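You operate a simulated robot arm through the tools that you are given. There is no shell and no other tool.

You are at the controls of a simulated robot arm. One attempt, no reset.

JOB
Put things in order on the top of the long white counter. At the end: the teal sponge stands on top of the orange plate; the purple oil bottle stands where the teal sponge stood; the yellow axle pin stands where the black rolled band stood; the grey bush stands where the purple oil bottle stood; the black rolled band stands where the grey bush stood; whatever was shut is shut again. Leave all else as you found it, and nothing knocked over.

Only the result counts: the job must be done as asked and must still hold three seconds after the hand-in. Knocking over, shifting, dropping, spilling or breaking anything else fails it.

ROBOT AND FRAMES
A 5-joint arm with a two-finger parallel gripper, fixed in place. Base frame: the origin is at the foot of the arm, x ahead of it, y to its left, z up; the work surface is at about z = 0. Lengths are in m, angles in degrees, forces in N, time in s.
With the tool pointing down near the work surface it reaches from about 0.26 to 0.68 m from the base axis. Its first joint turns from -66.0 to 66.0 degrees. The tool tilts only in the upright plane through the base axis and itself; it spins freely about its own axis. Payload 2.9 kg.
The tool frame sits at the grasp point between the pads (the TCP): z along the fingers, y along the line on which they close. The tips reach 0.03 m beyond it. Largest opening 0.11 m; finger width 0.02, thickness 0.01; the body of the gripper, 0.048 by 0.112 m, starts 0.055 m behind the TCP.
Orientation is that of the tool frame in the base frame, as a unit quaternion [x, y, z, w]. With the fingers straight down and closing along the base's y, the tool's x points along the base's -x, its y along +y and its z along -z.

CONTROLS
- The arm moves only by the tool apply_moves. Its arguments are lists of equal length, an entry for each row: "dr": the turn, a rotation vector about the tool's x, y, z in degrees, a list of three; "xyz": the shift along the tool's x, y, z in m, a list of three; "gripper": the finger opening in m, from 0 to 0.11. In form: {"dr": [[ax, ay, az], ...], "xyz": [[x, y, z], ...], "gripper": [gripper, ...]}. A call has 1 to 20 rows; each row shifts and turns the commanded pose from where the row before left it, along the tool's axes as they then stand. A row lasts 0.2 s, in which the tool goes at most 0.05 m and 8.6 degrees; a call with a longer step from one row to the next is refused whole, and so is a gripper value outside its range. Where a pose cannot be reached the arm comes as near as it can. A force on the tool above 40 N (or 10 N above the force at the start of the call, whichever is more), or a blocked arm, ends the call early, and 0.2 s more pass. Each finger travels about 0.108 m/s and halts on what it meets, pressing with about 33 N; the grip force reading is that of the motor and also rises with nothing between the fingers. The clock runs only during rows and for 0.2 s after the last one: add rows that do not move to give the fingers time. It gives the time, the measured TCP pose, the force on the tool (base axes), the opening and the grip force at its end, in the units of the frame above (readings bear some noise), with the torque about the TCP (base axes, N m) and any sound that the robot's microphone picked up.
- Cameras (640 x 400 px; columns grow to the right, rows downward): "scene" is fixed at [0.031, -0.4456, 0.6055]; the picture's right is [0.83, -0.56, 0.00], its down [-0.32, -0.47, -0.83] and it looks along [0.46, 0.68, -0.56] (base axes); focal length 330 px, centre (320, 200). "wrist" rides on the gripper at [0.072, 0.017, -0.103] in the tool frame; the picture's right is [-0.23, 0.97, 0.00], its down [-0.76, -0.18, -0.62] and it looks along [-0.61, -0.14, 0.78] (tool axes); focal length 222 px, centre (320, 200). There is no depth. A picture from a camera that has moved, and an enlarged one, comes with that camera's place and axes in the base frame and with its lens.
- get_image(camera): a new picture of that camera. The clock stands still meanwhile.
- close_up(camera, box): a new picture of the part [left, top, right, bottom] of that camera's present view, enlarged. The clock stands still meanwhile.
- finish_job(): hands the job in; it is judged then, once.

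Nothing tells you positions but the pictures and the camera data. Unless the task says otherwise, let go and move clear before handing in.

The tools are called after ">>>" by a JSON object that holds its "fn" and its "kwargs". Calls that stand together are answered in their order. apply_moves: Moves the arm, as the interface text tells. Its arguments: {"type":"object","properties":{"dr":{"type":"array","items":{"type":"array","items":{"type":"number"}}},"xyz":{"type":"array","items":{"type":"array","items":{"type":"number"}}},"gripper":{"type":"array","items":{"type":"number"}}},"required":["dr","xyz","gripper"]} The other tools are called the same way: get_image (camera) takes a picture; close_up (camera, box) takes an enlarged picture of a part of a camera's view; finish_job () hands the job in.

At the start:

```text
t: 0.0
tool_pos: [0.378, -0.0288, 0.3321]
ee_rot: [0.0, 1.0, 0.0, 0.001]
force: [-0.3, -0.3, -0.4]
wrist_torque: [0.02, 0.02, 0.03]
gripper_width: 0.11
grasp_force: 0.0
```

scene: 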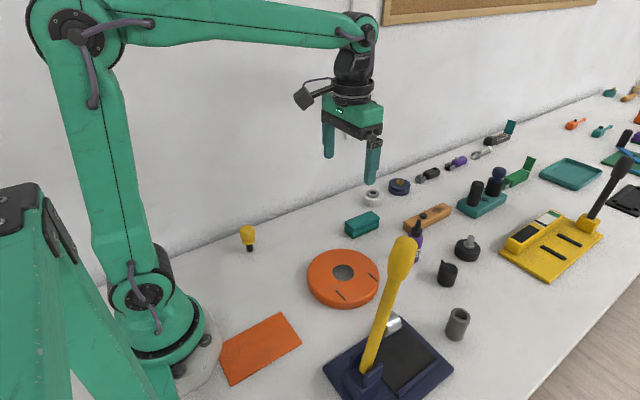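
wrist: 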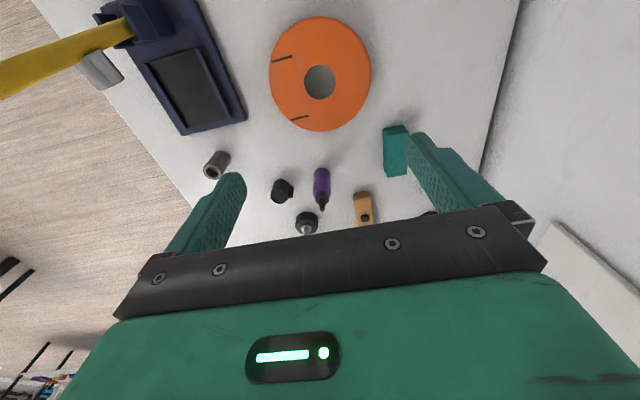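

I see a counter with many objects: an orange disc, an orange flat plate, a teal block (sponge), a purple bottle, a black rolled band, a grey bush and a yellow pin. I'll take enlarged pictures to locate everything precisely.

>>> {"fn": "close_up", "kwargs": {"camera": "scene", "box": [200, 160, 360, 260]}}

>>> {"fn": "close_up", "kwargs": {"camera": "scene", "box": [340, 170, 500, 270]}}

>>> {"fn": "close_up", "kwargs": {"camera": "scene", "box": [300, 220, 500, 345]}}

>>> {"fn": "close_up", "kwargs": {"camera": "scene", "box": [200, 240, 440, 390]}}

>>> {"fn": "close_up", "kwargs": {"camera": "wrist", "box": [180, 80, 420, 230]}}

```text
4.00 times, centred on (280, 210) of scene
camera zoom: at [0.031, -0.4456, 0.6055], right [0.83, -0.56, 0.0], down [-0.32, -0.47, -0.83], along [0.46, 0.68, -0.56], focal length 1319 px, centre (480, 160)
```

zoom: 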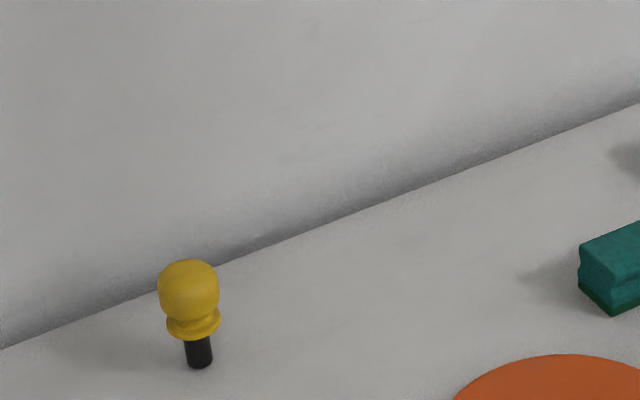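

```text
4.00 times, centred on (420, 220) of scene
camera zoom: at [0.031, -0.4456, 0.6055], right [0.83, -0.56, 0.0], down [-0.32, -0.47, -0.83], along [0.46, 0.68, -0.56], focal length 1319 px, centre (-80, 120)
```

zoom: 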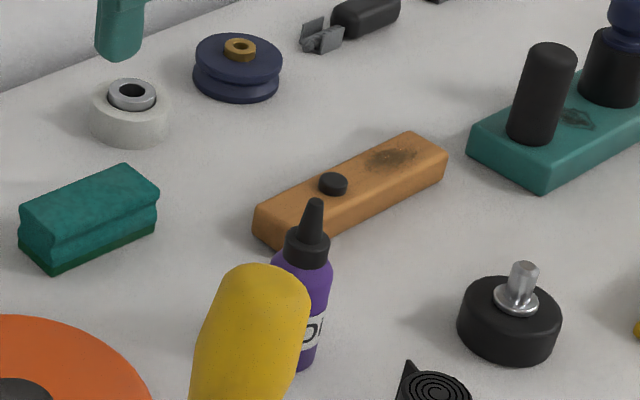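

```text
3.20 times, centred on (400, 282) of scene
camera zoom: at [0.031, -0.4456, 0.6055], right [0.83, -0.56, 0.0], down [-0.32, -0.47, -0.83], along [0.46, 0.68, -0.56], focal length 1055 px, centre (64, -64)
```

zoom: 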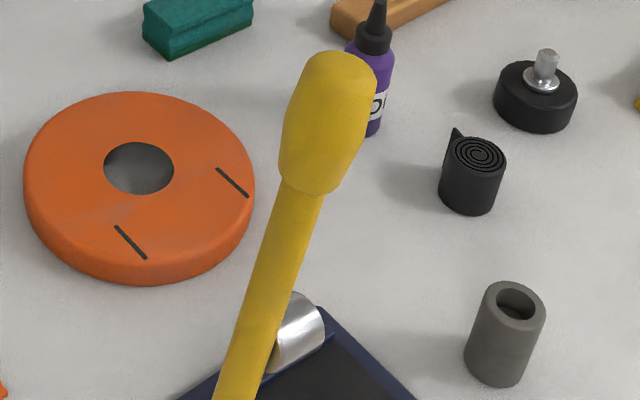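

```text
2.67 times, centred on (320, 315) of scene
camera zoom: at [0.031, -0.4456, 0.6055], right [0.83, -0.56, 0.0], down [-0.32, -0.47, -0.83], along [0.46, 0.68, -0.56], focal length 880 px, centre (320, -107)
```

zoom: 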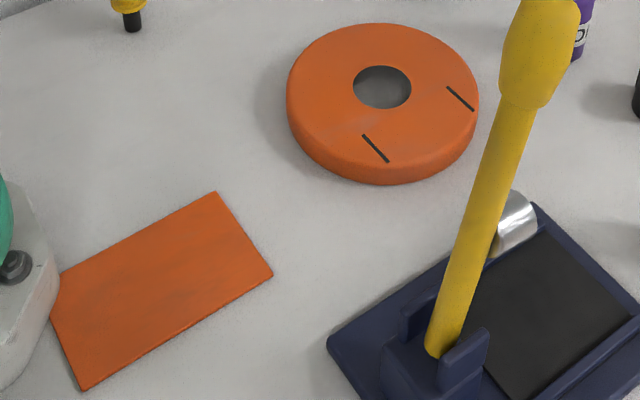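

```text
2.67 times, centred on (300, 155) of wrist
camera zoom: at [0.3035, -0.011, 0.4347], right [0.23, 0.97, 0.0], down [0.76, -0.18, 0.62], along [0.61, -0.14, -0.78], focal length 592 px, centre (373, 320)
```

zoom: 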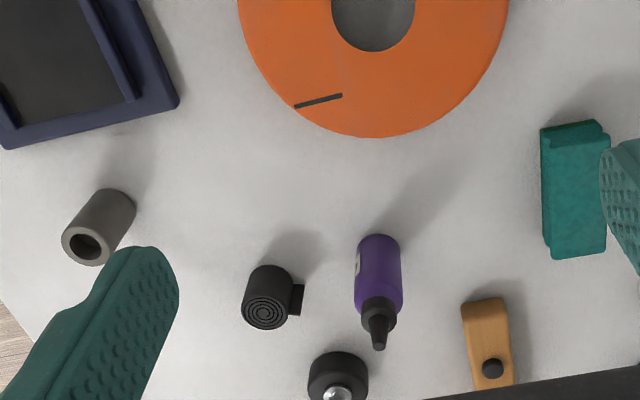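

I see two orange candidates for "plate": a thick disc with a hole, right under the tool, and a thin flat rectangle near the arm's foot. I'll enlarge both, along with the rest of the counter, before deciding.

>>> {"fn": "close_up", "kwargs": {"camera": "scene", "box": [210, 300, 320, 390]}}

>>> {"fn": "close_up", "kwargs": {"camera": "scene", "box": [295, 235, 395, 315]}}

>>> {"fn": "close_up", "kwargs": {"camera": "wrist", "box": [250, 0, 410, 140]}}

>>> {"fn": "close_up", "kwargs": {"camera": "scene", "box": [400, 80, 640, 280]}}

>>> {"fn": "close_up", "kwargs": {"camera": "wrist", "box": [0, 0, 260, 160]}}

>>> {"fn": "close_up", "kwargs": {"camera": "scene", "box": [310, 225, 500, 400]}}

```text
4.44 times, centred on (265, 345) of scene
camera zoom: at [0.031, -0.4456, 0.6055], right [0.83, -0.56, 0.0], down [-0.32, -0.47, -0.83], along [0.46, 0.68, -0.56], focal length 1466 px, centre (564, -444)
```

zoom: 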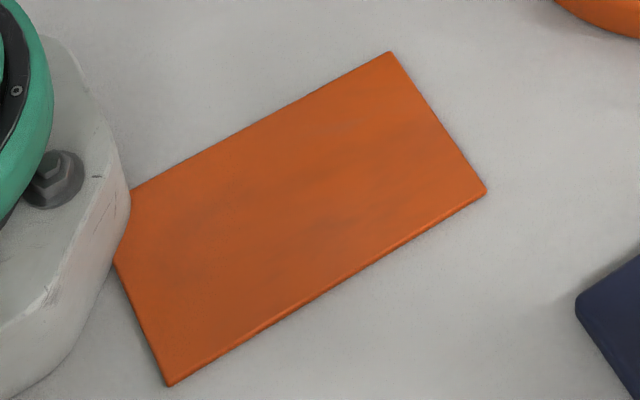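

```text
5.00 times, centred on (345, 275) of scene
camera zoom: at [0.031, -0.4456, 0.6055], right [0.83, -0.56, 0.0], down [-0.32, -0.47, -0.83], along [0.46, 0.68, -0.56], focal length 1649 px, centre (195, -175)
```

zoom: 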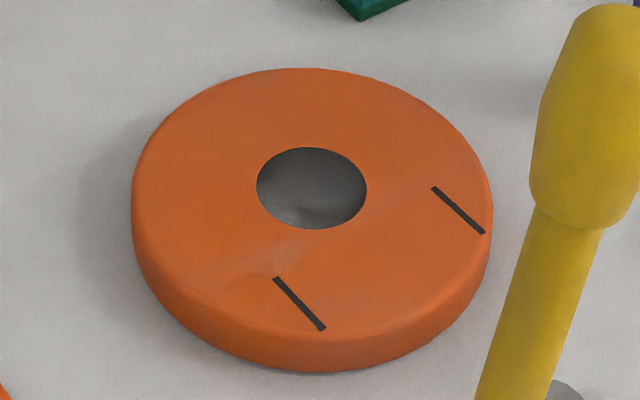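

```text
2.86 times, centred on (330, 70) of wrist
camera zoom: at [0.3035, -0.011, 0.4347], right [0.23, 0.97, 0.0], down [0.76, -0.18, 0.62], along [0.61, -0.14, -0.78], focal length 635 px, centre (291, 571)
```

zoom: 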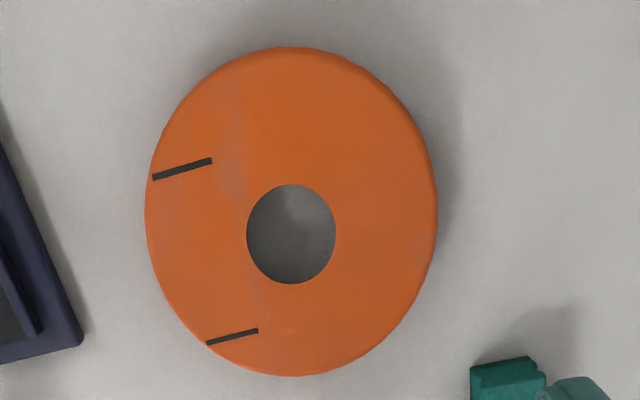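

```text
2.00 times, centred on (520, 180) of scene
camera zoom: at [0.031, -0.4456, 0.6055], right [0.83, -0.56, 0.0], down [-0.32, -0.47, -0.83], along [0.46, 0.68, -0.56], focal length 660 px, centre (-80, 240)
```

zoom: 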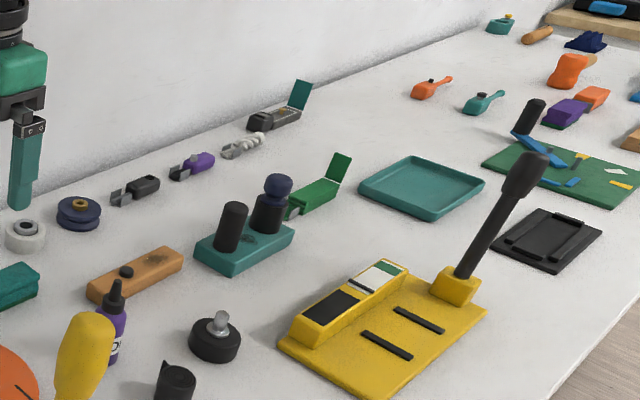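

```text
2.46 times, centred on (130, 80) of wrist
camera zoom: at [0.3035, -0.011, 0.4347], right [0.23, 0.97, 0.0], down [0.76, -0.18, 0.62], along [0.61, -0.14, -0.78], focal length 547 px, centre (788, 495)
```

zoom: 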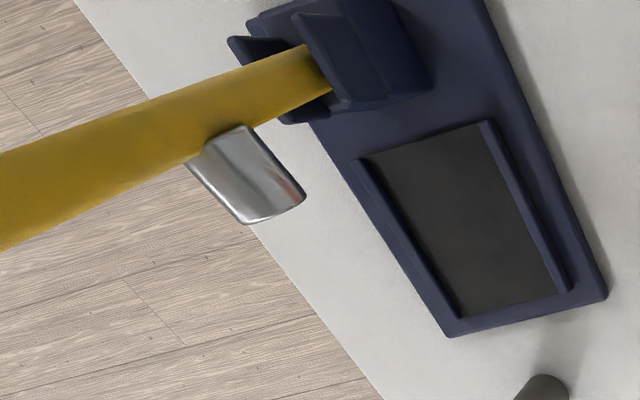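

```text
2.29 times, centred on (405, 312) of scene
camera zoom: at [0.031, -0.4456, 0.6055], right [0.83, -0.56, 0.0], down [-0.32, -0.47, -0.83], along [0.46, 0.68, -0.56], focal length 754 px, centre (126, -57)
```

zoom: 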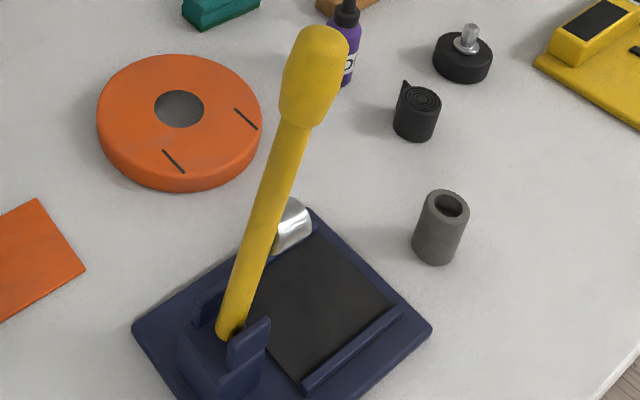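

The thick orange disc with a hole is a weight-plate style item and within reach, while the thin rectangle is a mat at the arm's foot. So I take the disc as the orange plate. I'll lower the wrist camera a little for a more precise survey.

>>> {"fn": "apply_moves", "kwargs": {"dr": [[0, 0, 0], [0, 0, 0], [0, 0, 0], [0, 0, 0]], "xyz": [[-0.0073, -0.017, 0.031], [-0.0073, -0.017, 0.031], [-0.0073, -0.017, 0.031], [0, 0, 0]], "gripper": [0.11, 0.11, 0.11, 0.11]}}

>>> {"fn": "get_image", "kwargs": {"camera": "wrist"}}

>>> {"fn": "close_up", "kwargs": {"camera": "wrist", "box": [200, 80, 440, 230]}}

>>> {"fn": "get_image", "kwargs": {"camera": "scene"}}

```text
t: 1.0
tool_pos: [0.3987, -0.0797, 0.239]
ee_rot: [0.0, 1.0, 0.0, 0.001]
force: [0.7, -0.4, 0.4]
wrist_torque: [-0.01, 0.02, -0.01]
gripper_width: 0.11
grasp_force: 0.0
```

```text
taken
camera wrist: at [0.3247, -0.0617, 0.342], right [0.23, 0.97, 0.0], down [0.76, -0.18, 0.62], along [0.61, -0.14, -0.78], focal length 222 px, centre (320, 200)
```

wrist: 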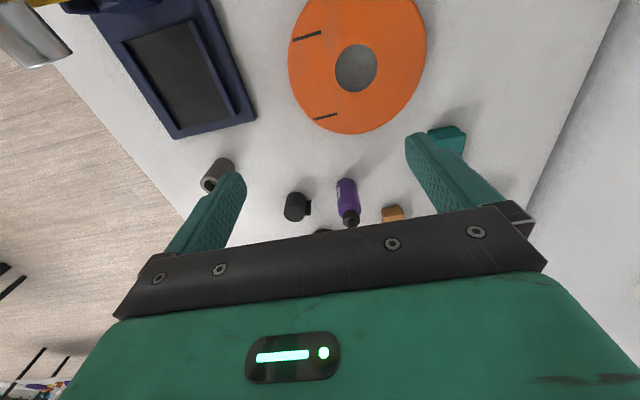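

```text
2.67 times, centred on (320, 155) of wrist
camera zoom: at [0.3247, -0.0617, 0.342], right [0.23, 0.97, 0.0], down [0.76, -0.18, 0.62], along [0.61, -0.14, -0.78], focal length 592 px, centre (320, 320)
```

zoom: 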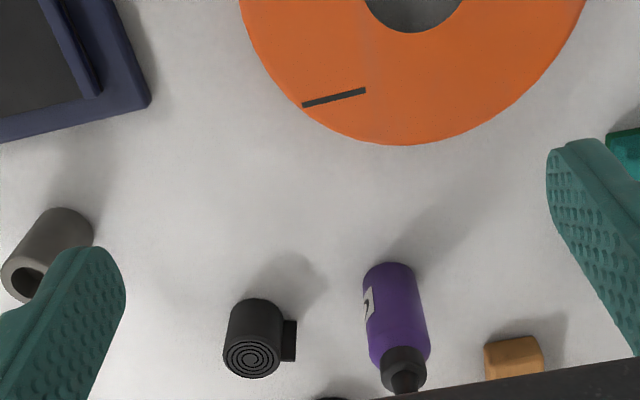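

```text
taken
```

scene: 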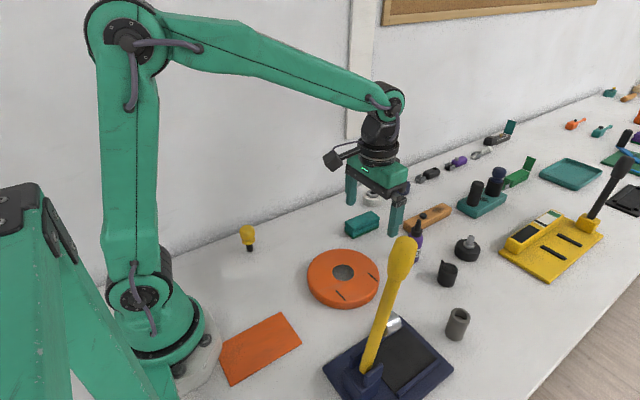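

The arm moves as expected. Next I'll look at the sponge and plate from just short of the sponge.

>>> {"fn": "apply_moves", "kwargs": {"dr": [[0, 0, 0], [0, 0, 0], [0, 0, 0], [0, 0, 0], [0, 0, 0]], "xyz": [[-0.0153, 0.0425, 0.0098], [-0.0153, 0.0425, 0.0098], [-0.0153, 0.0425, 0.0098], [-0.0153, 0.0425, 0.0098], [0, 0, 0]], "gripper": [0.11, 0.11, 0.11, 0.11, 0.11]}}

>>> {"fn": "get_image", "kwargs": {"camera": "wrist"}}

>>> {"fn": "close_up", "kwargs": {"camera": "wrist", "box": [220, 60, 420, 185]}}

```text
t: 2.2
tool_pos: [0.4612, 0.0927, 0.1975]
ee_rot: [0.001, 1.0, 0.0, 0.0]
force: [0.2, -0.1, -0.4]
wrist_torque: [0.02, -0.02, 0.02]
gripper_width: 0.1101
grasp_force: 0.0
```

```text
taken
camera wrist: at [0.3874, 0.1108, 0.3014], right [0.23, 0.97, 0.0], down [0.76, -0.18, 0.62], along [0.61, -0.14, -0.78], focal length 222 px, centre (320, 200)
```

wrist: 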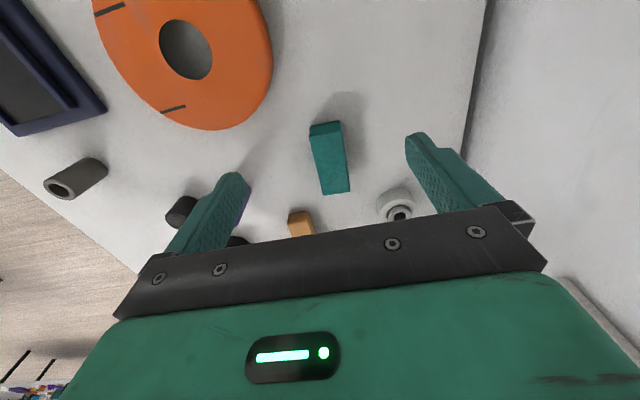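

```text
3.20 times, centred on (320, 122) of wrist
camera zoom: at [0.3874, 0.1108, 0.3014], right [0.23, 0.97, 0.0], down [0.76, -0.18, 0.62], along [0.61, -0.14, -0.78], focal length 711 px, centre (320, 448)
```

zoom: 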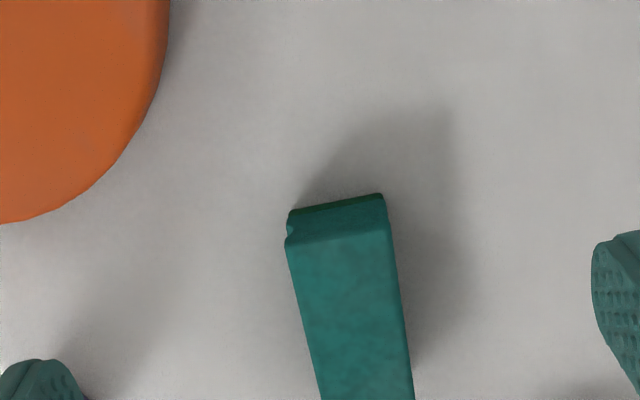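

I need the sponge's whole outline and the plate's, so I'll enlarge those parts.

>>> {"fn": "close_up", "kwargs": {"camera": "wrist", "box": [265, 90, 425, 230]}}

>>> {"fn": "close_up", "kwargs": {"camera": "wrist", "box": [80, 0, 290, 140]}}

>>> {"fn": "close_up", "kwargs": {"camera": "scene", "box": [335, 195, 395, 245]}}

```text
2.86 times, centred on (345, 160) of wrist
camera zoom: at [0.3874, 0.1108, 0.3014], right [0.23, 0.97, 0.0], down [0.76, -0.18, 0.62], along [0.61, -0.14, -0.78], focal length 635 px, centre (249, 314)
```

zoom: 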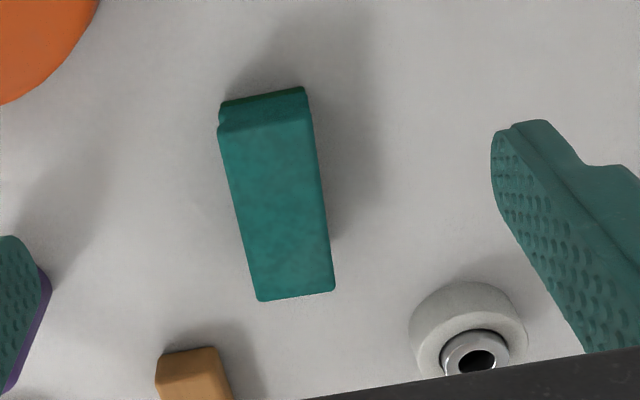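

```text
2.86 times, centred on (185, 70) of wrist
camera zoom: at [0.3874, 0.1108, 0.3014], right [0.23, 0.97, 0.0], down [0.76, -0.18, 0.62], along [0.61, -0.14, -0.78], focal length 635 px, centre (706, 571)
```

zoom: 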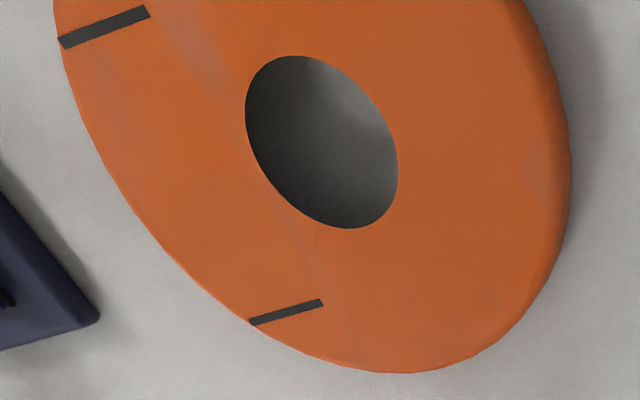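

```text
8.00 times, centred on (365, 220) of scene
camera zoom: at [0.031, -0.4455, 0.6055], right [0.83, -0.56, 0.0], down [-0.32, -0.47, -0.83], along [0.46, 0.68, -0.56], focal length 2639 px, centre (-40, 40)
```

zoom: 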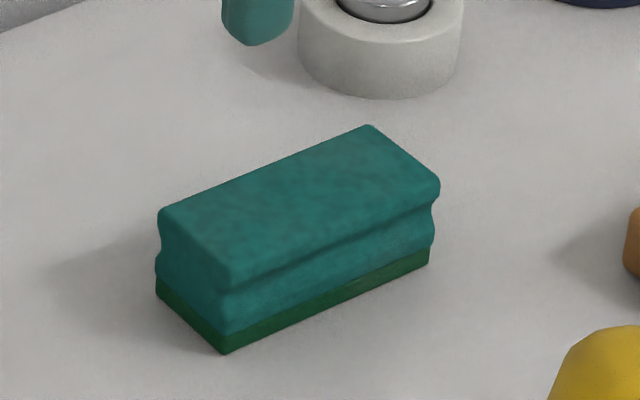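

Sponge: centre about (0.541, 0.092), long axis along x, roughly 9 x 4 x 3.5 cm. Plate: centre about (0.378, -0.030), top near z = 0.027, hole about 5 cm across. I'll move above the sponge next.

>>> {"fn": "apply_moves", "kwargs": {"dr": [[0, 0, 0], [0, 0, 0], [0, 0, 0], [0, 0, 0]], "xyz": [[-0.0267, 0, 0.0258], [-0.0267, 0, 0.0258], [-0.0267, 0, 0.0258], [0, 0, 0]], "gripper": [0.08, 0.08, 0.08, 0.08]}}

>>> {"fn": "get_image", "kwargs": {"camera": "wrist"}}

>>> {"fn": "get_image", "kwargs": {"camera": "scene"}}

```text
t: 3.2
tool_pos: [0.5385, 0.0905, 0.1231]
ee_rot: [0.0, 1.0, 0.0, 0.0]
force: [0.2, 0.1, -0.3]
wrist_torque: [-0.04, 0.01, -0.01]
gripper_width: 0.0799
grasp_force: 0.1
```

```text
taken
camera wrist: at [0.4652, 0.1092, 0.2265], right [0.23, 0.97, 0.0], down [0.76, -0.18, 0.62], along [0.61, -0.14, -0.78], focal length 222 px, centre (320, 200)
```

wrist: 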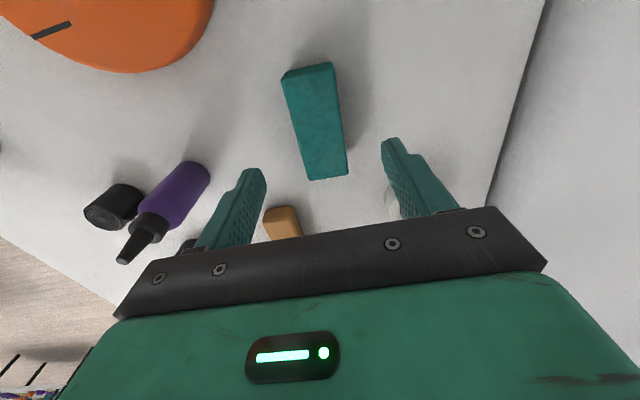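

```text
taken
```

scene: 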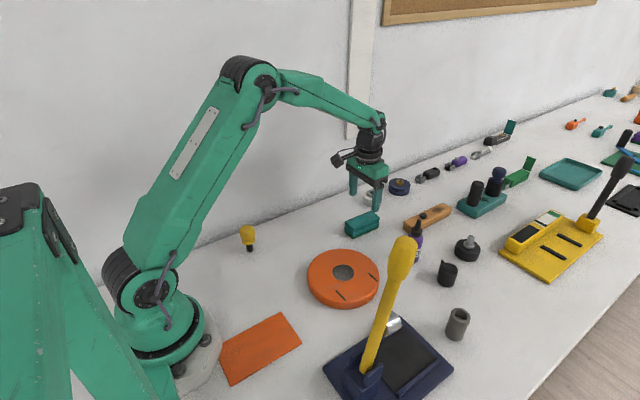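

I'm above the sponge and it lies between the fingers. I'll descend and grip it across its width.

>>> {"fn": "apply_moves", "kwargs": {"dr": [[0, 0, 0], [0, 0, 0], [0, 0, 0], [0, 0, 0], [0, 0, 0], [0, 0, 0], [0, 0, 0]], "xyz": [[-0.0008, 0.0008, 0.035], [-0.0007, 0.0007, 0.03], [0, 0, 0.017], [0, 0, 0], [0, 0, 0], [0, 0, 0], [0, 0, 0]], "gripper": [0.08, 0.08, 0.08, 0.06, 0.04, 0.03, 0.03]}}

>>> {"fn": "get_image", "kwargs": {"camera": "wrist"}}

>>> {"fn": "get_image", "kwargs": {"camera": "scene"}}

```text
t: 4.8
tool_pos: [0.5419, 0.0911, 0.0423]
ee_rot: [0.0, 1.0, -0.001, 0.001]
force: [-0.5, 0.2, -0.6]
wrist_torque: [0.0, 0.01, 0.0]
gripper_width: 0.0416
grasp_force: 32.7
```

```text
taken
camera wrist: at [0.4679, 0.109, 0.1448], right [0.23, 0.97, 0.0], down [0.76, -0.18, 0.62], along [0.61, -0.14, -0.78], focal length 222 px, centre (320, 200)
```

wrist: 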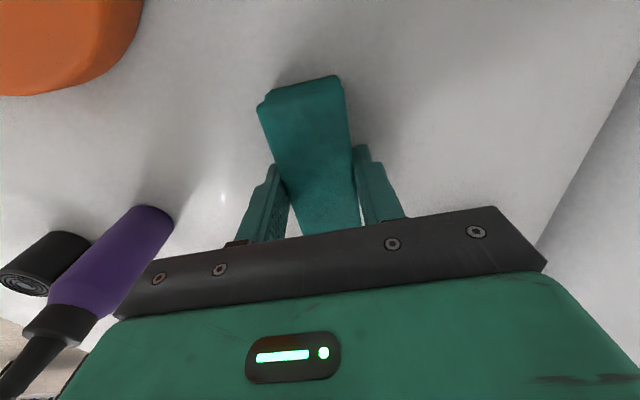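

```text
taken
```

scene: 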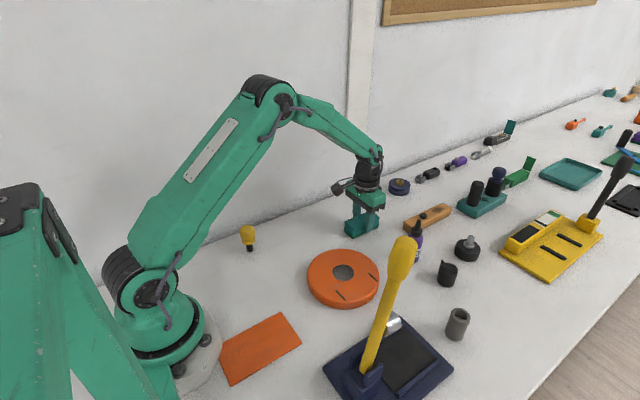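

The sponge is gripped (opening 0.0416). I'll lift it and carry it over the plate.

>>> {"fn": "apply_moves", "kwargs": {"dr": [[0, 0, 0], [0, 0, 0], [0, 0, 0], [0, 0, 0], [0, 0, 0], [0, 0, 0], [0, 0, 0], [0, 0, 0]], "xyz": [[0, 0, -0.04], [0, 0, -0.045], [0.0324, -0.0241, 0], [0.0324, -0.0241, 0], [0.0324, -0.0241, 0], [0.0324, -0.0241, 0], [0.0324, -0.0241, 0], [0, 0, 0]], "gripper": [0.03, 0.03, 0.03, 0.03, 0.03, 0.03, 0.03, 0.03]}}

>>> {"fn": "get_image", "kwargs": {"camera": "wrist"}}

>>> {"fn": "get_image", "kwargs": {"camera": "scene"}}

```text
t: 6.6
tool_pos: [0.3807, -0.0296, 0.1243]
ee_rot: [0.0, 1.0, 0.001, 0.0]
force: [0.0, 0.3, 0.2]
wrist_torque: [0.01, 0.02, 0.0]
gripper_width: 0.0414
grasp_force: 32.9
```

```text
taken
camera wrist: at [0.3066, -0.0118, 0.2276], right [0.23, 0.97, 0.0], down [0.76, -0.18, 0.62], along [0.61, -0.14, -0.78], focal length 222 px, centre (320, 200)
```

wrist: 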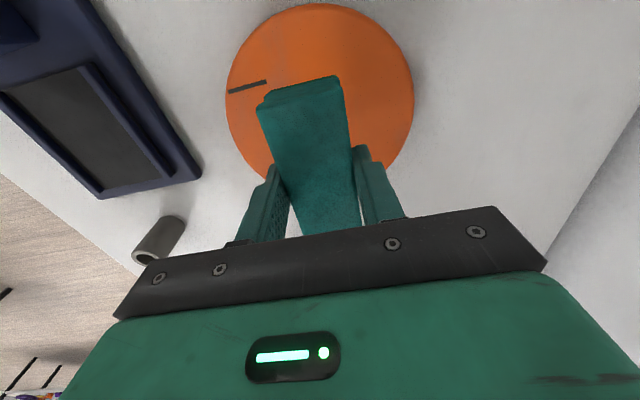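

```text
taken
```

scene: 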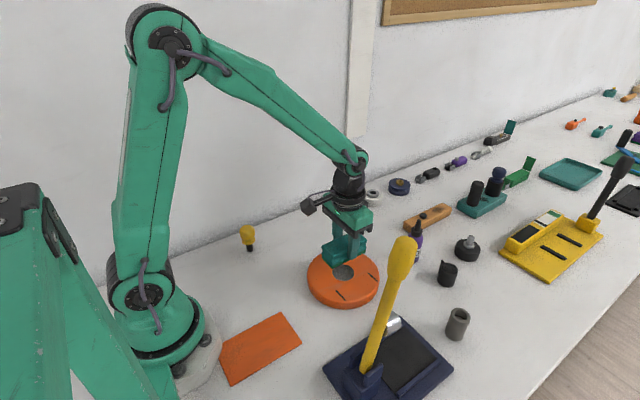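

The sponge is over the plate. I'll lower it in small steps toward contact.

>>> {"fn": "apply_moves", "kwargs": {"dr": [[0, 0, 0], [0, 0, 0], [0, 0, 0], [0, 0, 0], [0, 0, 0]], "xyz": [[0, 0, 0.03], [0, 0, 0.015], [0, 0, 0.005], [0, 0, 0.002], [0, 0, 0]], "gripper": [0.03, 0.03, 0.03, 0.03, 0.03]}}

>>> {"fn": "close_up", "kwargs": {"camera": "scene", "box": [295, 225, 395, 315]}}

```text
t: 7.8
tool_pos: [0.3791, -0.0296, 0.0734]
ee_rot: [0.001, 1.0, -0.001, 0.001]
force: [-0.5, -1.2, -1.7]
wrist_torque: [-0.01, 0.01, 0.0]
gripper_width: 0.0415
grasp_force: 32.9
```

```text
4.44 times, centred on (345, 270) of scene
camera zoom: at [0.031, -0.4456, 0.6055], right [0.83, -0.56, 0.0], down [-0.32, -0.47, -0.83], along [0.46, 0.68, -0.56], focal length 1466 px, centre (209, -111)
```

zoom: 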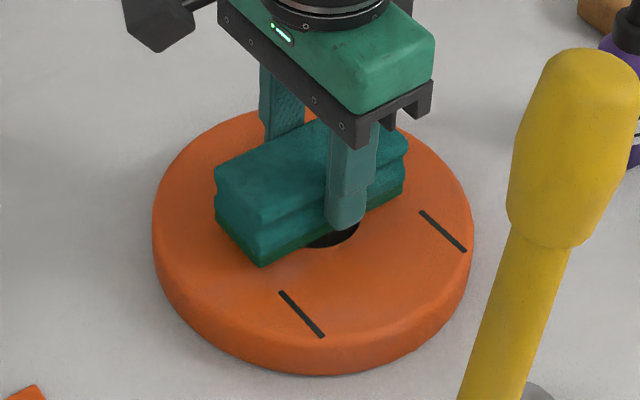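

The sponge is very near the plate and nicely centred. I'll keep lowering a millimetre at a time.

>>> {"fn": "apply_moves", "kwargs": {"dr": [[0, 0, 0], [0, 0, 0], [0, 0, 0], [0, 0, 0]], "xyz": [[0, 0, 0.001], [0, 0, 0.001], [0, 0, 0.001], [0, 0, 0]], "gripper": [0.03, 0.03, 0.03, 0.03]}}

```text
t: 8.8
tool_pos: [0.3797, -0.0304, 0.0705]
ee_rot: [0.0, 1.0, 0.0, 0.0]
force: [0.6, 0.5, 0.2]
wrist_torque: [0.0, 0.02, 0.0]
gripper_width: 0.0413
grasp_force: 33.0
```

>>> {"fn": "apply_moves", "kwargs": {"dr": [[0, 0, 0], [0, 0, 0], [0, 0, 0]], "xyz": [[0, 0, 0.001], [0, 0, 0.001], [0, 0, 0]], "gripper": [0.03, 0.03, 0.03]}}

>>> {"fn": "close_up", "kwargs": {"camera": "scene", "box": [315, 235, 375, 285]}}

```text
t: 9.6
tool_pos: [0.38, -0.029, 0.0692]
ee_rot: [0.001, 1.0, -0.001, 0.001]
force: [-14.3, -5.6, 35.9]
wrist_torque: [-0.15, 0.58, -0.14]
gripper_width: 0.0409
grasp_force: 32.9
```

```text
8.00 times, centred on (345, 260) of scene
camera zoom: at [0.0308, -0.4456, 0.6055], right [0.83, -0.56, 0.0], down [-0.32, -0.47, -0.83], along [0.46, 0.68, -0.56], focal length 2639 px, centre (120, -280)
```

zoom: 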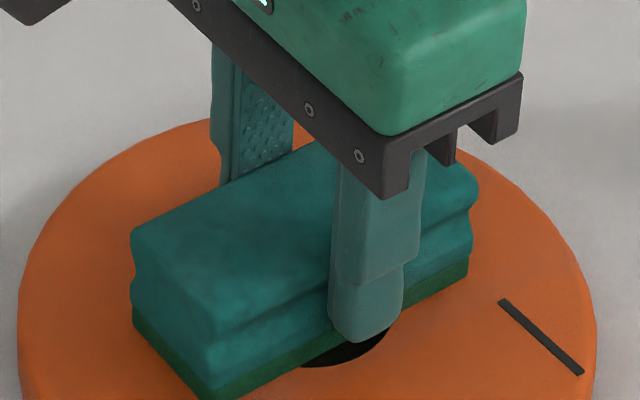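

Contact is made (36 N upward). I'll ease off slightly, open and lift away.

>>> {"fn": "apply_moves", "kwargs": {"dr": [[0, 0, 0], [0, 0, 0], [0, 0, 0], [0, 0, 0], [0, 0, 0], [0, 0, 0], [0, 0, 0]], "xyz": [[0, 0, -0.001], [0, 0, 0], [0, 0, 0], [0, 0, 0], [0, 0, -0.03], [0, 0, -0.045], [0, 0, -0.045]], "gripper": [0.03, 0.055, 0.065, 0.065, 0.065, 0.065, 0.065]}}

>>> {"fn": "get_image", "kwargs": {"camera": "wrist"}}

>>> {"fn": "get_image", "kwargs": {"camera": "scene"}}

>>> {"fn": "close_up", "kwargs": {"camera": "scene", "box": [295, 225, 395, 315]}}

```text
t: 11.2
tool_pos: [0.381, -0.0285, 0.1912]
ee_rot: [0.0, 1.0, 0.0, 0.0]
force: [0.5, -0.2, 0.1]
wrist_torque: [-0.04, -0.03, 0.0]
gripper_width: 0.065
grasp_force: 0.1
```

```text
taken
camera wrist: at [0.3066, -0.01, 0.2938], right [0.23, 0.97, 0.0], down [0.76, -0.18, 0.62], along [0.61, -0.14, -0.78], focal length 222 px, centre (320, 200)
```

wrist: 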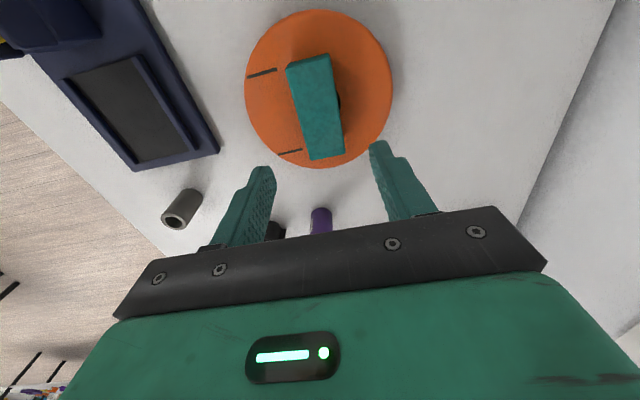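

```text
taken
```

scene: 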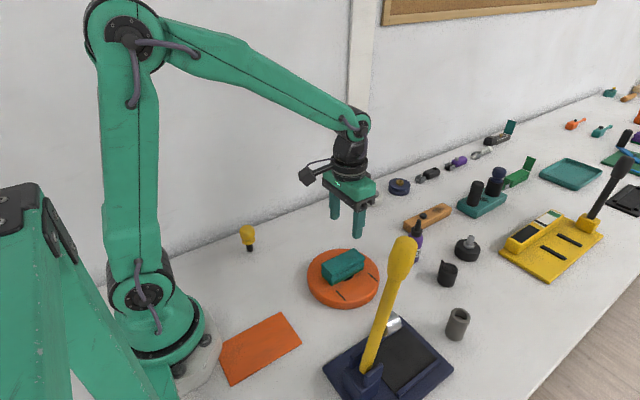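

```text
4.44 times, centred on (345, 270) of scene
camera zoom: at [0.031, -0.4456, 0.6055], right [0.83, -0.56, 0.0], down [-0.32, -0.47, -0.83], along [0.46, 0.68, -0.56], focal length 1466 px, centre (209, -111)
```

zoom: 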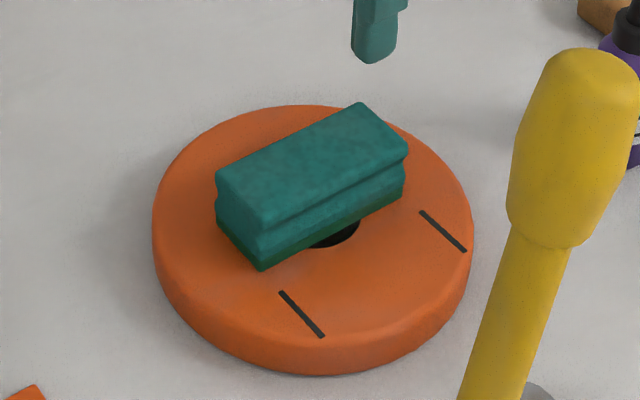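

The sponge now sits stably on the plate. Next I'll survey the bottle, band and bush from a hover in front of them.

>>> {"fn": "apply_moves", "kwargs": {"dr": [[0, 0, 0], [0, 0, 0], [0, 0, 0]], "xyz": [[-0.0395, -0.0208, -0.0145], [-0.0395, -0.0208, -0.0145], [0, 0, 0]], "gripper": [0.09, 0.11, 0.11]}}

>>> {"fn": "get_image", "kwargs": {"camera": "wrist"}}

>>> {"fn": "close_up", "kwargs": {"camera": "wrist", "box": [225, 90, 405, 220]}}

>>> {"fn": "close_up", "kwargs": {"camera": "scene", "box": [385, 200, 495, 290]}}

```text
t: 12.0
tool_pos: [0.4628, -0.0703, 0.219]
ee_rot: [0.0, 1.0, 0.0, -0.001]
force: [0.2, -0.5, -0.5]
wrist_torque: [0.01, -0.01, -0.02]
gripper_width: 0.1101
grasp_force: 0.1
```

```text
taken
camera wrist: at [0.3893, -0.0523, 0.322], right [0.23, 0.97, 0.0], down [0.76, -0.18, 0.62], along [0.61, -0.14, -0.78], focal length 222 px, centre (320, 200)
```

wrist: 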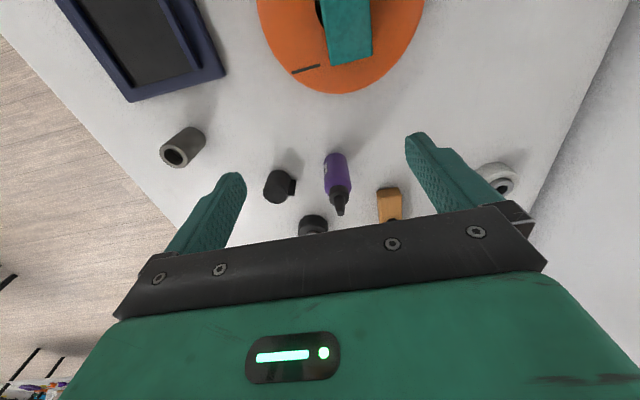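

```text
3.08 times, centred on (315, 155) of wrist
camera zoom: at [0.3893, -0.0523, 0.322], right [0.23, 0.97, 0.0], down [0.76, -0.18, 0.62], along [0.61, -0.14, -0.78], focal length 684 px, centre (335, 338)
```

zoom: 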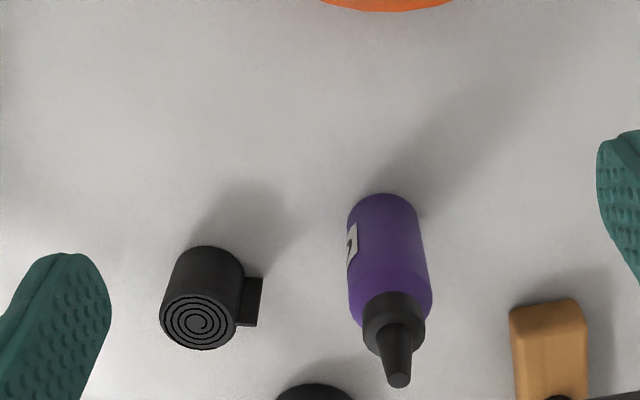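

```text
4.44 times, centred on (440, 245) of scene
camera zoom: at [0.031, -0.4456, 0.6055], right [0.83, -0.56, 0.0], down [-0.32, -0.47, -0.83], along [0.46, 0.68, -0.56], focal length 1466 px, centre (-213, 0)
```

zoom: 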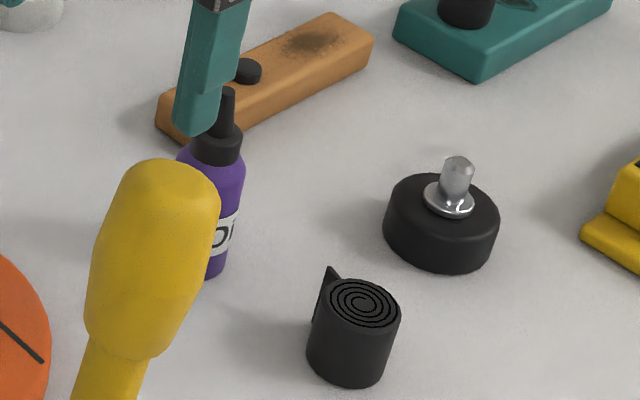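

Bottle: centre about (0.570, -0.068), about 0.125 tall and 3.7 cm thick. The band stands near (0.580, -0.168). I'll go above the bottle with a narrower opening.

>>> {"fn": "apply_moves", "kwargs": {"dr": [[0, 0, 0], [0, 0, 0], [0, 0, 0], [0, 0, 0]], "xyz": [[-0.0357, 0.0008, 0.0063], [-0.0357, 0.0008, 0.0063], [-0.0357, 0.0008, 0.0063], [0, 0, 0]], "gripper": [0.09, 0.072, 0.072, 0.072]}}

>>> {"fn": "get_image", "kwargs": {"camera": "wrist"}}

>>> {"fn": "close_up", "kwargs": {"camera": "scene", "box": [350, 140, 500, 290]}}

```text
t: 13.0
tool_pos: [0.5683, -0.0678, 0.197]
ee_rot: [0.0, 1.0, 0.001, 0.0]
force: [-0.1, 0.3, -0.8]
wrist_torque: [0.03, 0.03, -0.02]
gripper_width: 0.0723
grasp_force: 0.1
```

```text
taken
camera wrist: at [0.4948, -0.0492, 0.3011], right [0.23, 0.97, 0.0], down [0.76, -0.18, 0.62], along [0.61, -0.14, -0.78], focal length 222 px, centre (320, 200)
```

wrist: 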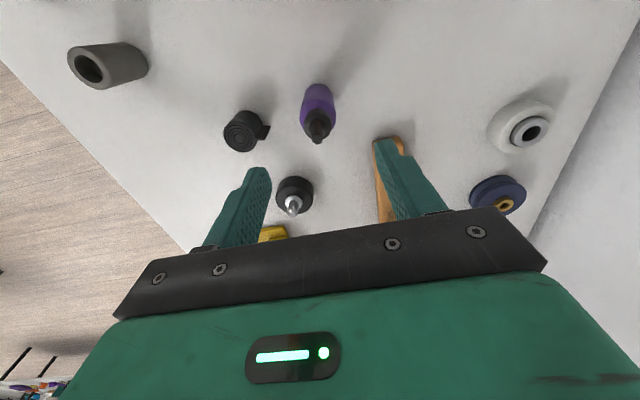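

```text
2.67 times, centred on (425, 215) of scene
camera zoom: at [0.031, -0.4456, 0.6055], right [0.83, -0.56, 0.0], down [-0.32, -0.47, -0.83], along [0.46, 0.68, -0.56], focal length 880 px, centre (40, 160)
```

zoom: 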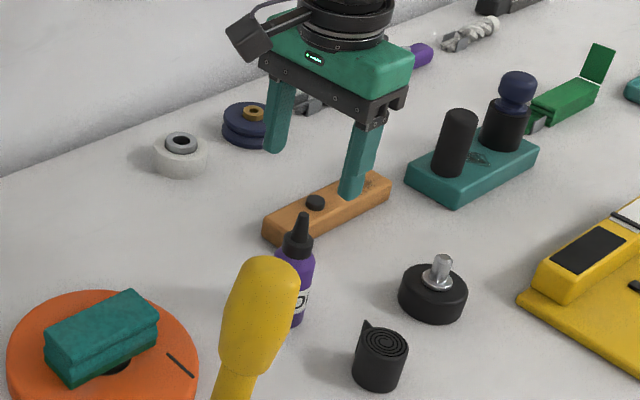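

The bottle is confirmed at about (0.570, -0.068). I'll descend around it, with the palm staying above the nozzle, and grip.

>>> {"fn": "apply_moves", "kwargs": {"dr": [[0, 0, 0], [0, 0, 0], [0, 0, 0], [0, 0, 0], [0, 0, 0]], "xyz": [[-0.0017, -0.0005, 0.04], [0, 0, 0.04], [0, 0, 0.025], [0, 0, 0.014], [0, 0, 0]], "gripper": [0.072, 0.072, 0.072, 0.072, 0.072]}}

>>> {"fn": "get_image", "kwargs": {"camera": "wrist"}}

>>> {"fn": "close_up", "kwargs": {"camera": "scene", "box": [350, 160, 480, 290]}}

```text
t: 14.2
tool_pos: [0.5672, -0.0687, 0.0792]
ee_rot: [0.0, 1.0, 0.0, 0.0]
force: [0.8, 0.2, -0.4]
wrist_torque: [0.0, -0.04, 0.0]
gripper_width: 0.072
grasp_force: 0.0
```

```text
taken
camera wrist: at [0.4935, -0.0504, 0.1829], right [0.23, 0.97, 0.0], down [0.76, -0.18, 0.62], along [0.61, -0.14, -0.78], focal length 222 px, centre (320, 200)
```

wrist: 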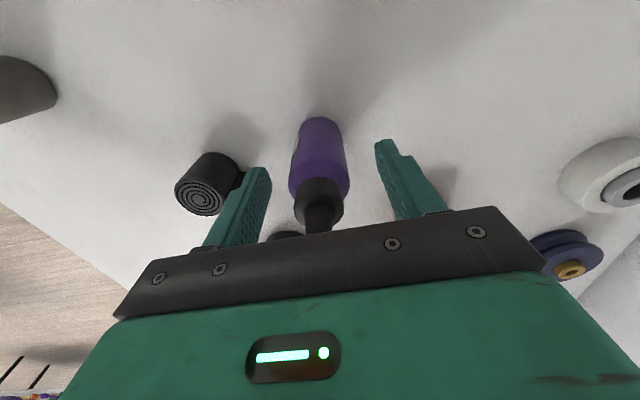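

```text
3.08 times, centred on (415, 225) of scene
camera zoom: at [0.031, -0.4456, 0.6055], right [0.83, -0.56, 0.0], down [-0.32, -0.47, -0.83], along [0.46, 0.68, -0.56], focal length 1015 px, centre (28, 123)
```

zoom: 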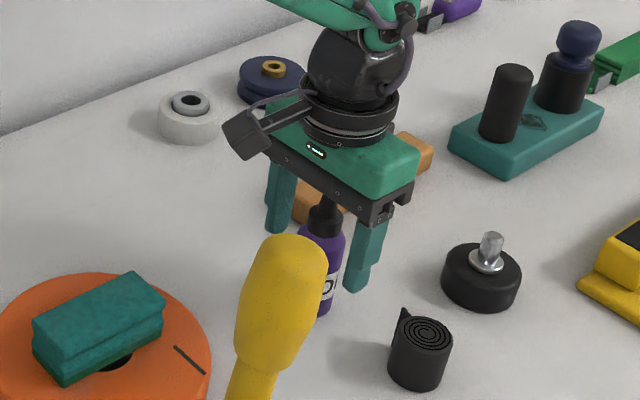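

Fingers straddle the bottle. I'll shift 3 mm forward, close and check the hold.

>>> {"fn": "apply_moves", "kwargs": {"dr": [[0, 0, 0], [0, 0, 0], [0, 0, 0], [0, 0, 0], [0, 0, 0]], "xyz": [[-0.003, 0, 0.002], [0, 0, 0], [0, 0, 0], [0, 0, 0], [0, 0, 0]], "gripper": [0.072, 0.055, 0.04, 0.028, 0.028]}}

>>> {"fn": "get_image", "kwargs": {"camera": "wrist"}}

```text
t: 15.4
tool_pos: [0.5704, -0.0687, 0.0786]
ee_rot: [0.0, 1.0, 0.0, 0.0]
force: [-1.2, 0.0, 0.6]
wrist_torque: [0.07, -0.02, 0.03]
gripper_width: 0.037
grasp_force: 33.1
```

```text
taken
camera wrist: at [0.4968, -0.0507, 0.1815], right [0.23, 0.97, 0.0], down [0.76, -0.18, 0.62], along [0.61, -0.14, -0.78], focal length 222 px, centre (320, 200)
```

wrist: 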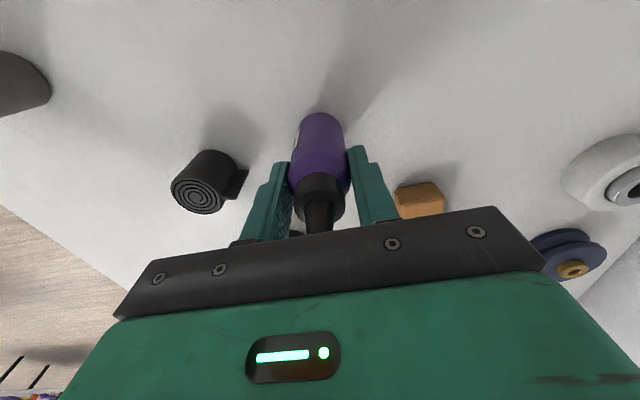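

The bottle is held (opening 0.037) and stood at (0.570, -0.069). I'll lift it and carry it to the sponge's old spot at (0.540, 0.092).

>>> {"fn": "apply_moves", "kwargs": {"dr": [[0, 0, 0], [0, 0, 0], [0, 0, 0], [0, 0, 0], [0, 0, 0], [0, 0, 0], [0, 0, 0]], "xyz": [[0, 0, -0.03], [0, 0, -0.035], [0.0075, 0.0402, 0], [0.0075, 0.0402, 0], [0.0075, 0.0402, 0], [0.0075, 0.0402, 0], [0, 0, 0]], "gripper": [0.028, 0.028, 0.028, 0.028, 0.028, 0.028, 0.028]}}

>>> {"fn": "get_image", "kwargs": {"camera": "wrist"}}

>>> {"fn": "get_image", "kwargs": {"camera": "scene"}}

```text
t: 17.0
tool_pos: [0.5399, 0.0914, 0.1445]
ee_rot: [-0.001, 1.0, 0.0, 0.0]
force: [0.5, -0.8, -1.7]
wrist_torque: [-0.01, 0.0, -0.04]
gripper_width: 0.0373
grasp_force: 33.0
```

```text
taken
camera wrist: at [0.466, 0.1099, 0.2476], right [0.23, 0.97, 0.0], down [0.76, -0.18, 0.62], along [0.61, -0.14, -0.78], focal length 222 px, centre (320, 200)
```

wrist: 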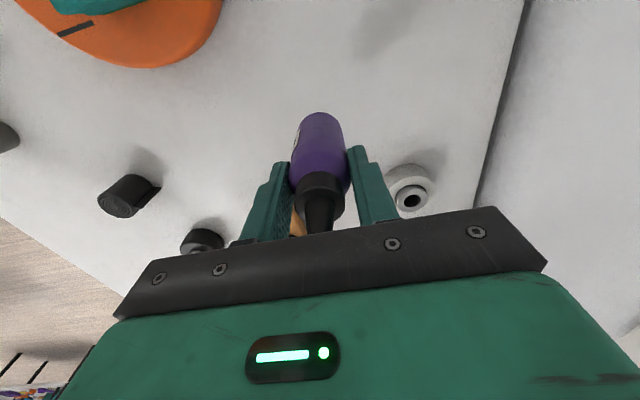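

```text
taken
```

scene: 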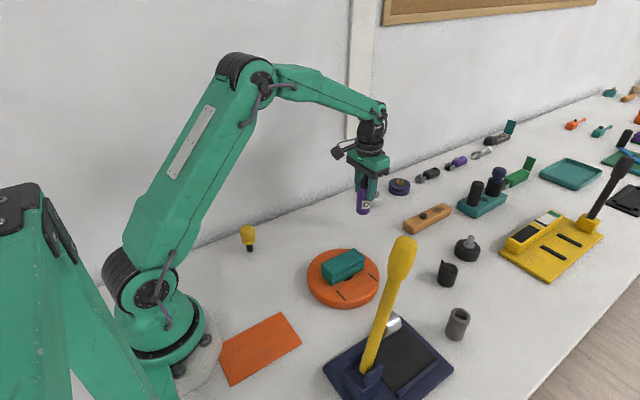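

The bottle hangs upright over the sponge's old spot. I'll lower it.

>>> {"fn": "apply_moves", "kwargs": {"dr": [[0, 0, 0], [0, 0, 0], [0, 0, 0], [0, 0, 0], [0, 0, 0]], "xyz": [[0, 0, 0.035], [0, 0, 0.025], [0, 0, 0.003], [0, 0, 0.001], [0, 0, 0]], "gripper": [0.028, 0.028, 0.028, 0.028, 0.028]}}

>>> {"fn": "close_up", "kwargs": {"camera": "scene", "box": [320, 160, 420, 250]}}

```text
t: 18.2
tool_pos: [0.5402, 0.0923, 0.0806]
ee_rot: [0.0, 1.0, 0.0, 0.001]
force: [-2.0, -0.9, 5.8]
wrist_torque: [-0.04, 0.18, 0.03]
gripper_width: 0.037
grasp_force: 32.6
```

```text
4.44 times, centred on (370, 205) of scene
camera zoom: at [0.0309, -0.4456, 0.6055], right [0.83, -0.56, 0.0], down [-0.32, -0.47, -0.83], along [0.46, 0.68, -0.56], focal length 1466 px, centre (98, 178)
```

zoom: 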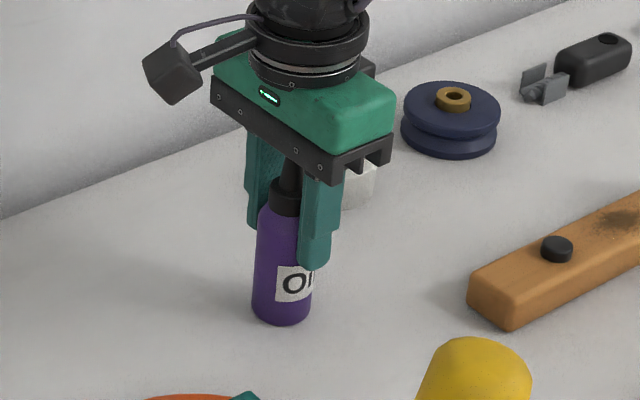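

The bottle touches down (about 6 N). I'll open and lift straight up clear of the nozzle.

>>> {"fn": "apply_moves", "kwargs": {"dr": [[0, 0, 0], [0, 0, 0], [0, 0, 0], [0, 0, 0], [0, 0, 0], [0, 0, 0], [0, 0, 0]], "xyz": [[0, 0, 0], [0, 0, 0], [0, 0, 0], [0, 0, -0.03], [0, 0, -0.045], [0, 0, -0.045], [0, 0, 0]], "gripper": [0.045, 0.06, 0.07, 0.07, 0.07, 0.07, 0.07]}}

>>> {"fn": "get_image", "kwargs": {"camera": "wrist"}}

>>> {"fn": "get_image", "kwargs": {"camera": "scene"}}

```text
t: 19.8
tool_pos: [0.5405, 0.0925, 0.202]
ee_rot: [0.0, 1.0, 0.001, 0.0]
force: [-0.2, 0.5, 0.1]
wrist_torque: [-0.01, -0.01, -0.01]
gripper_width: 0.07
grasp_force: 0.1
```

```text
taken
camera wrist: at [0.4668, 0.111, 0.3049], right [0.23, 0.97, 0.0], down [0.76, -0.18, 0.62], along [0.61, -0.14, -0.78], focal length 222 px, centre (320, 200)
```

wrist: 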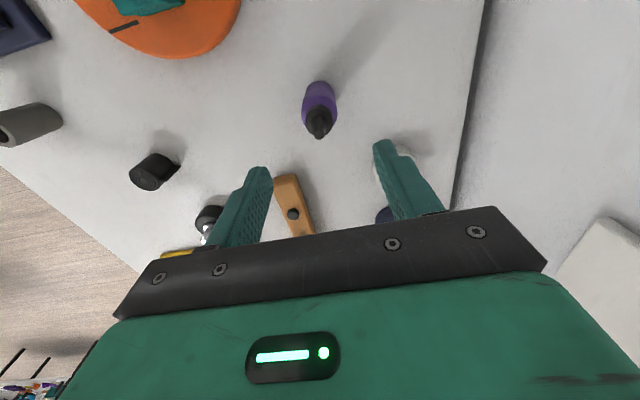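

```text
taken
```

scene: 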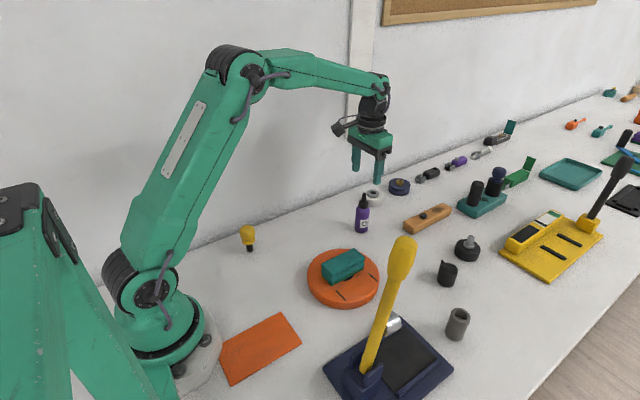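

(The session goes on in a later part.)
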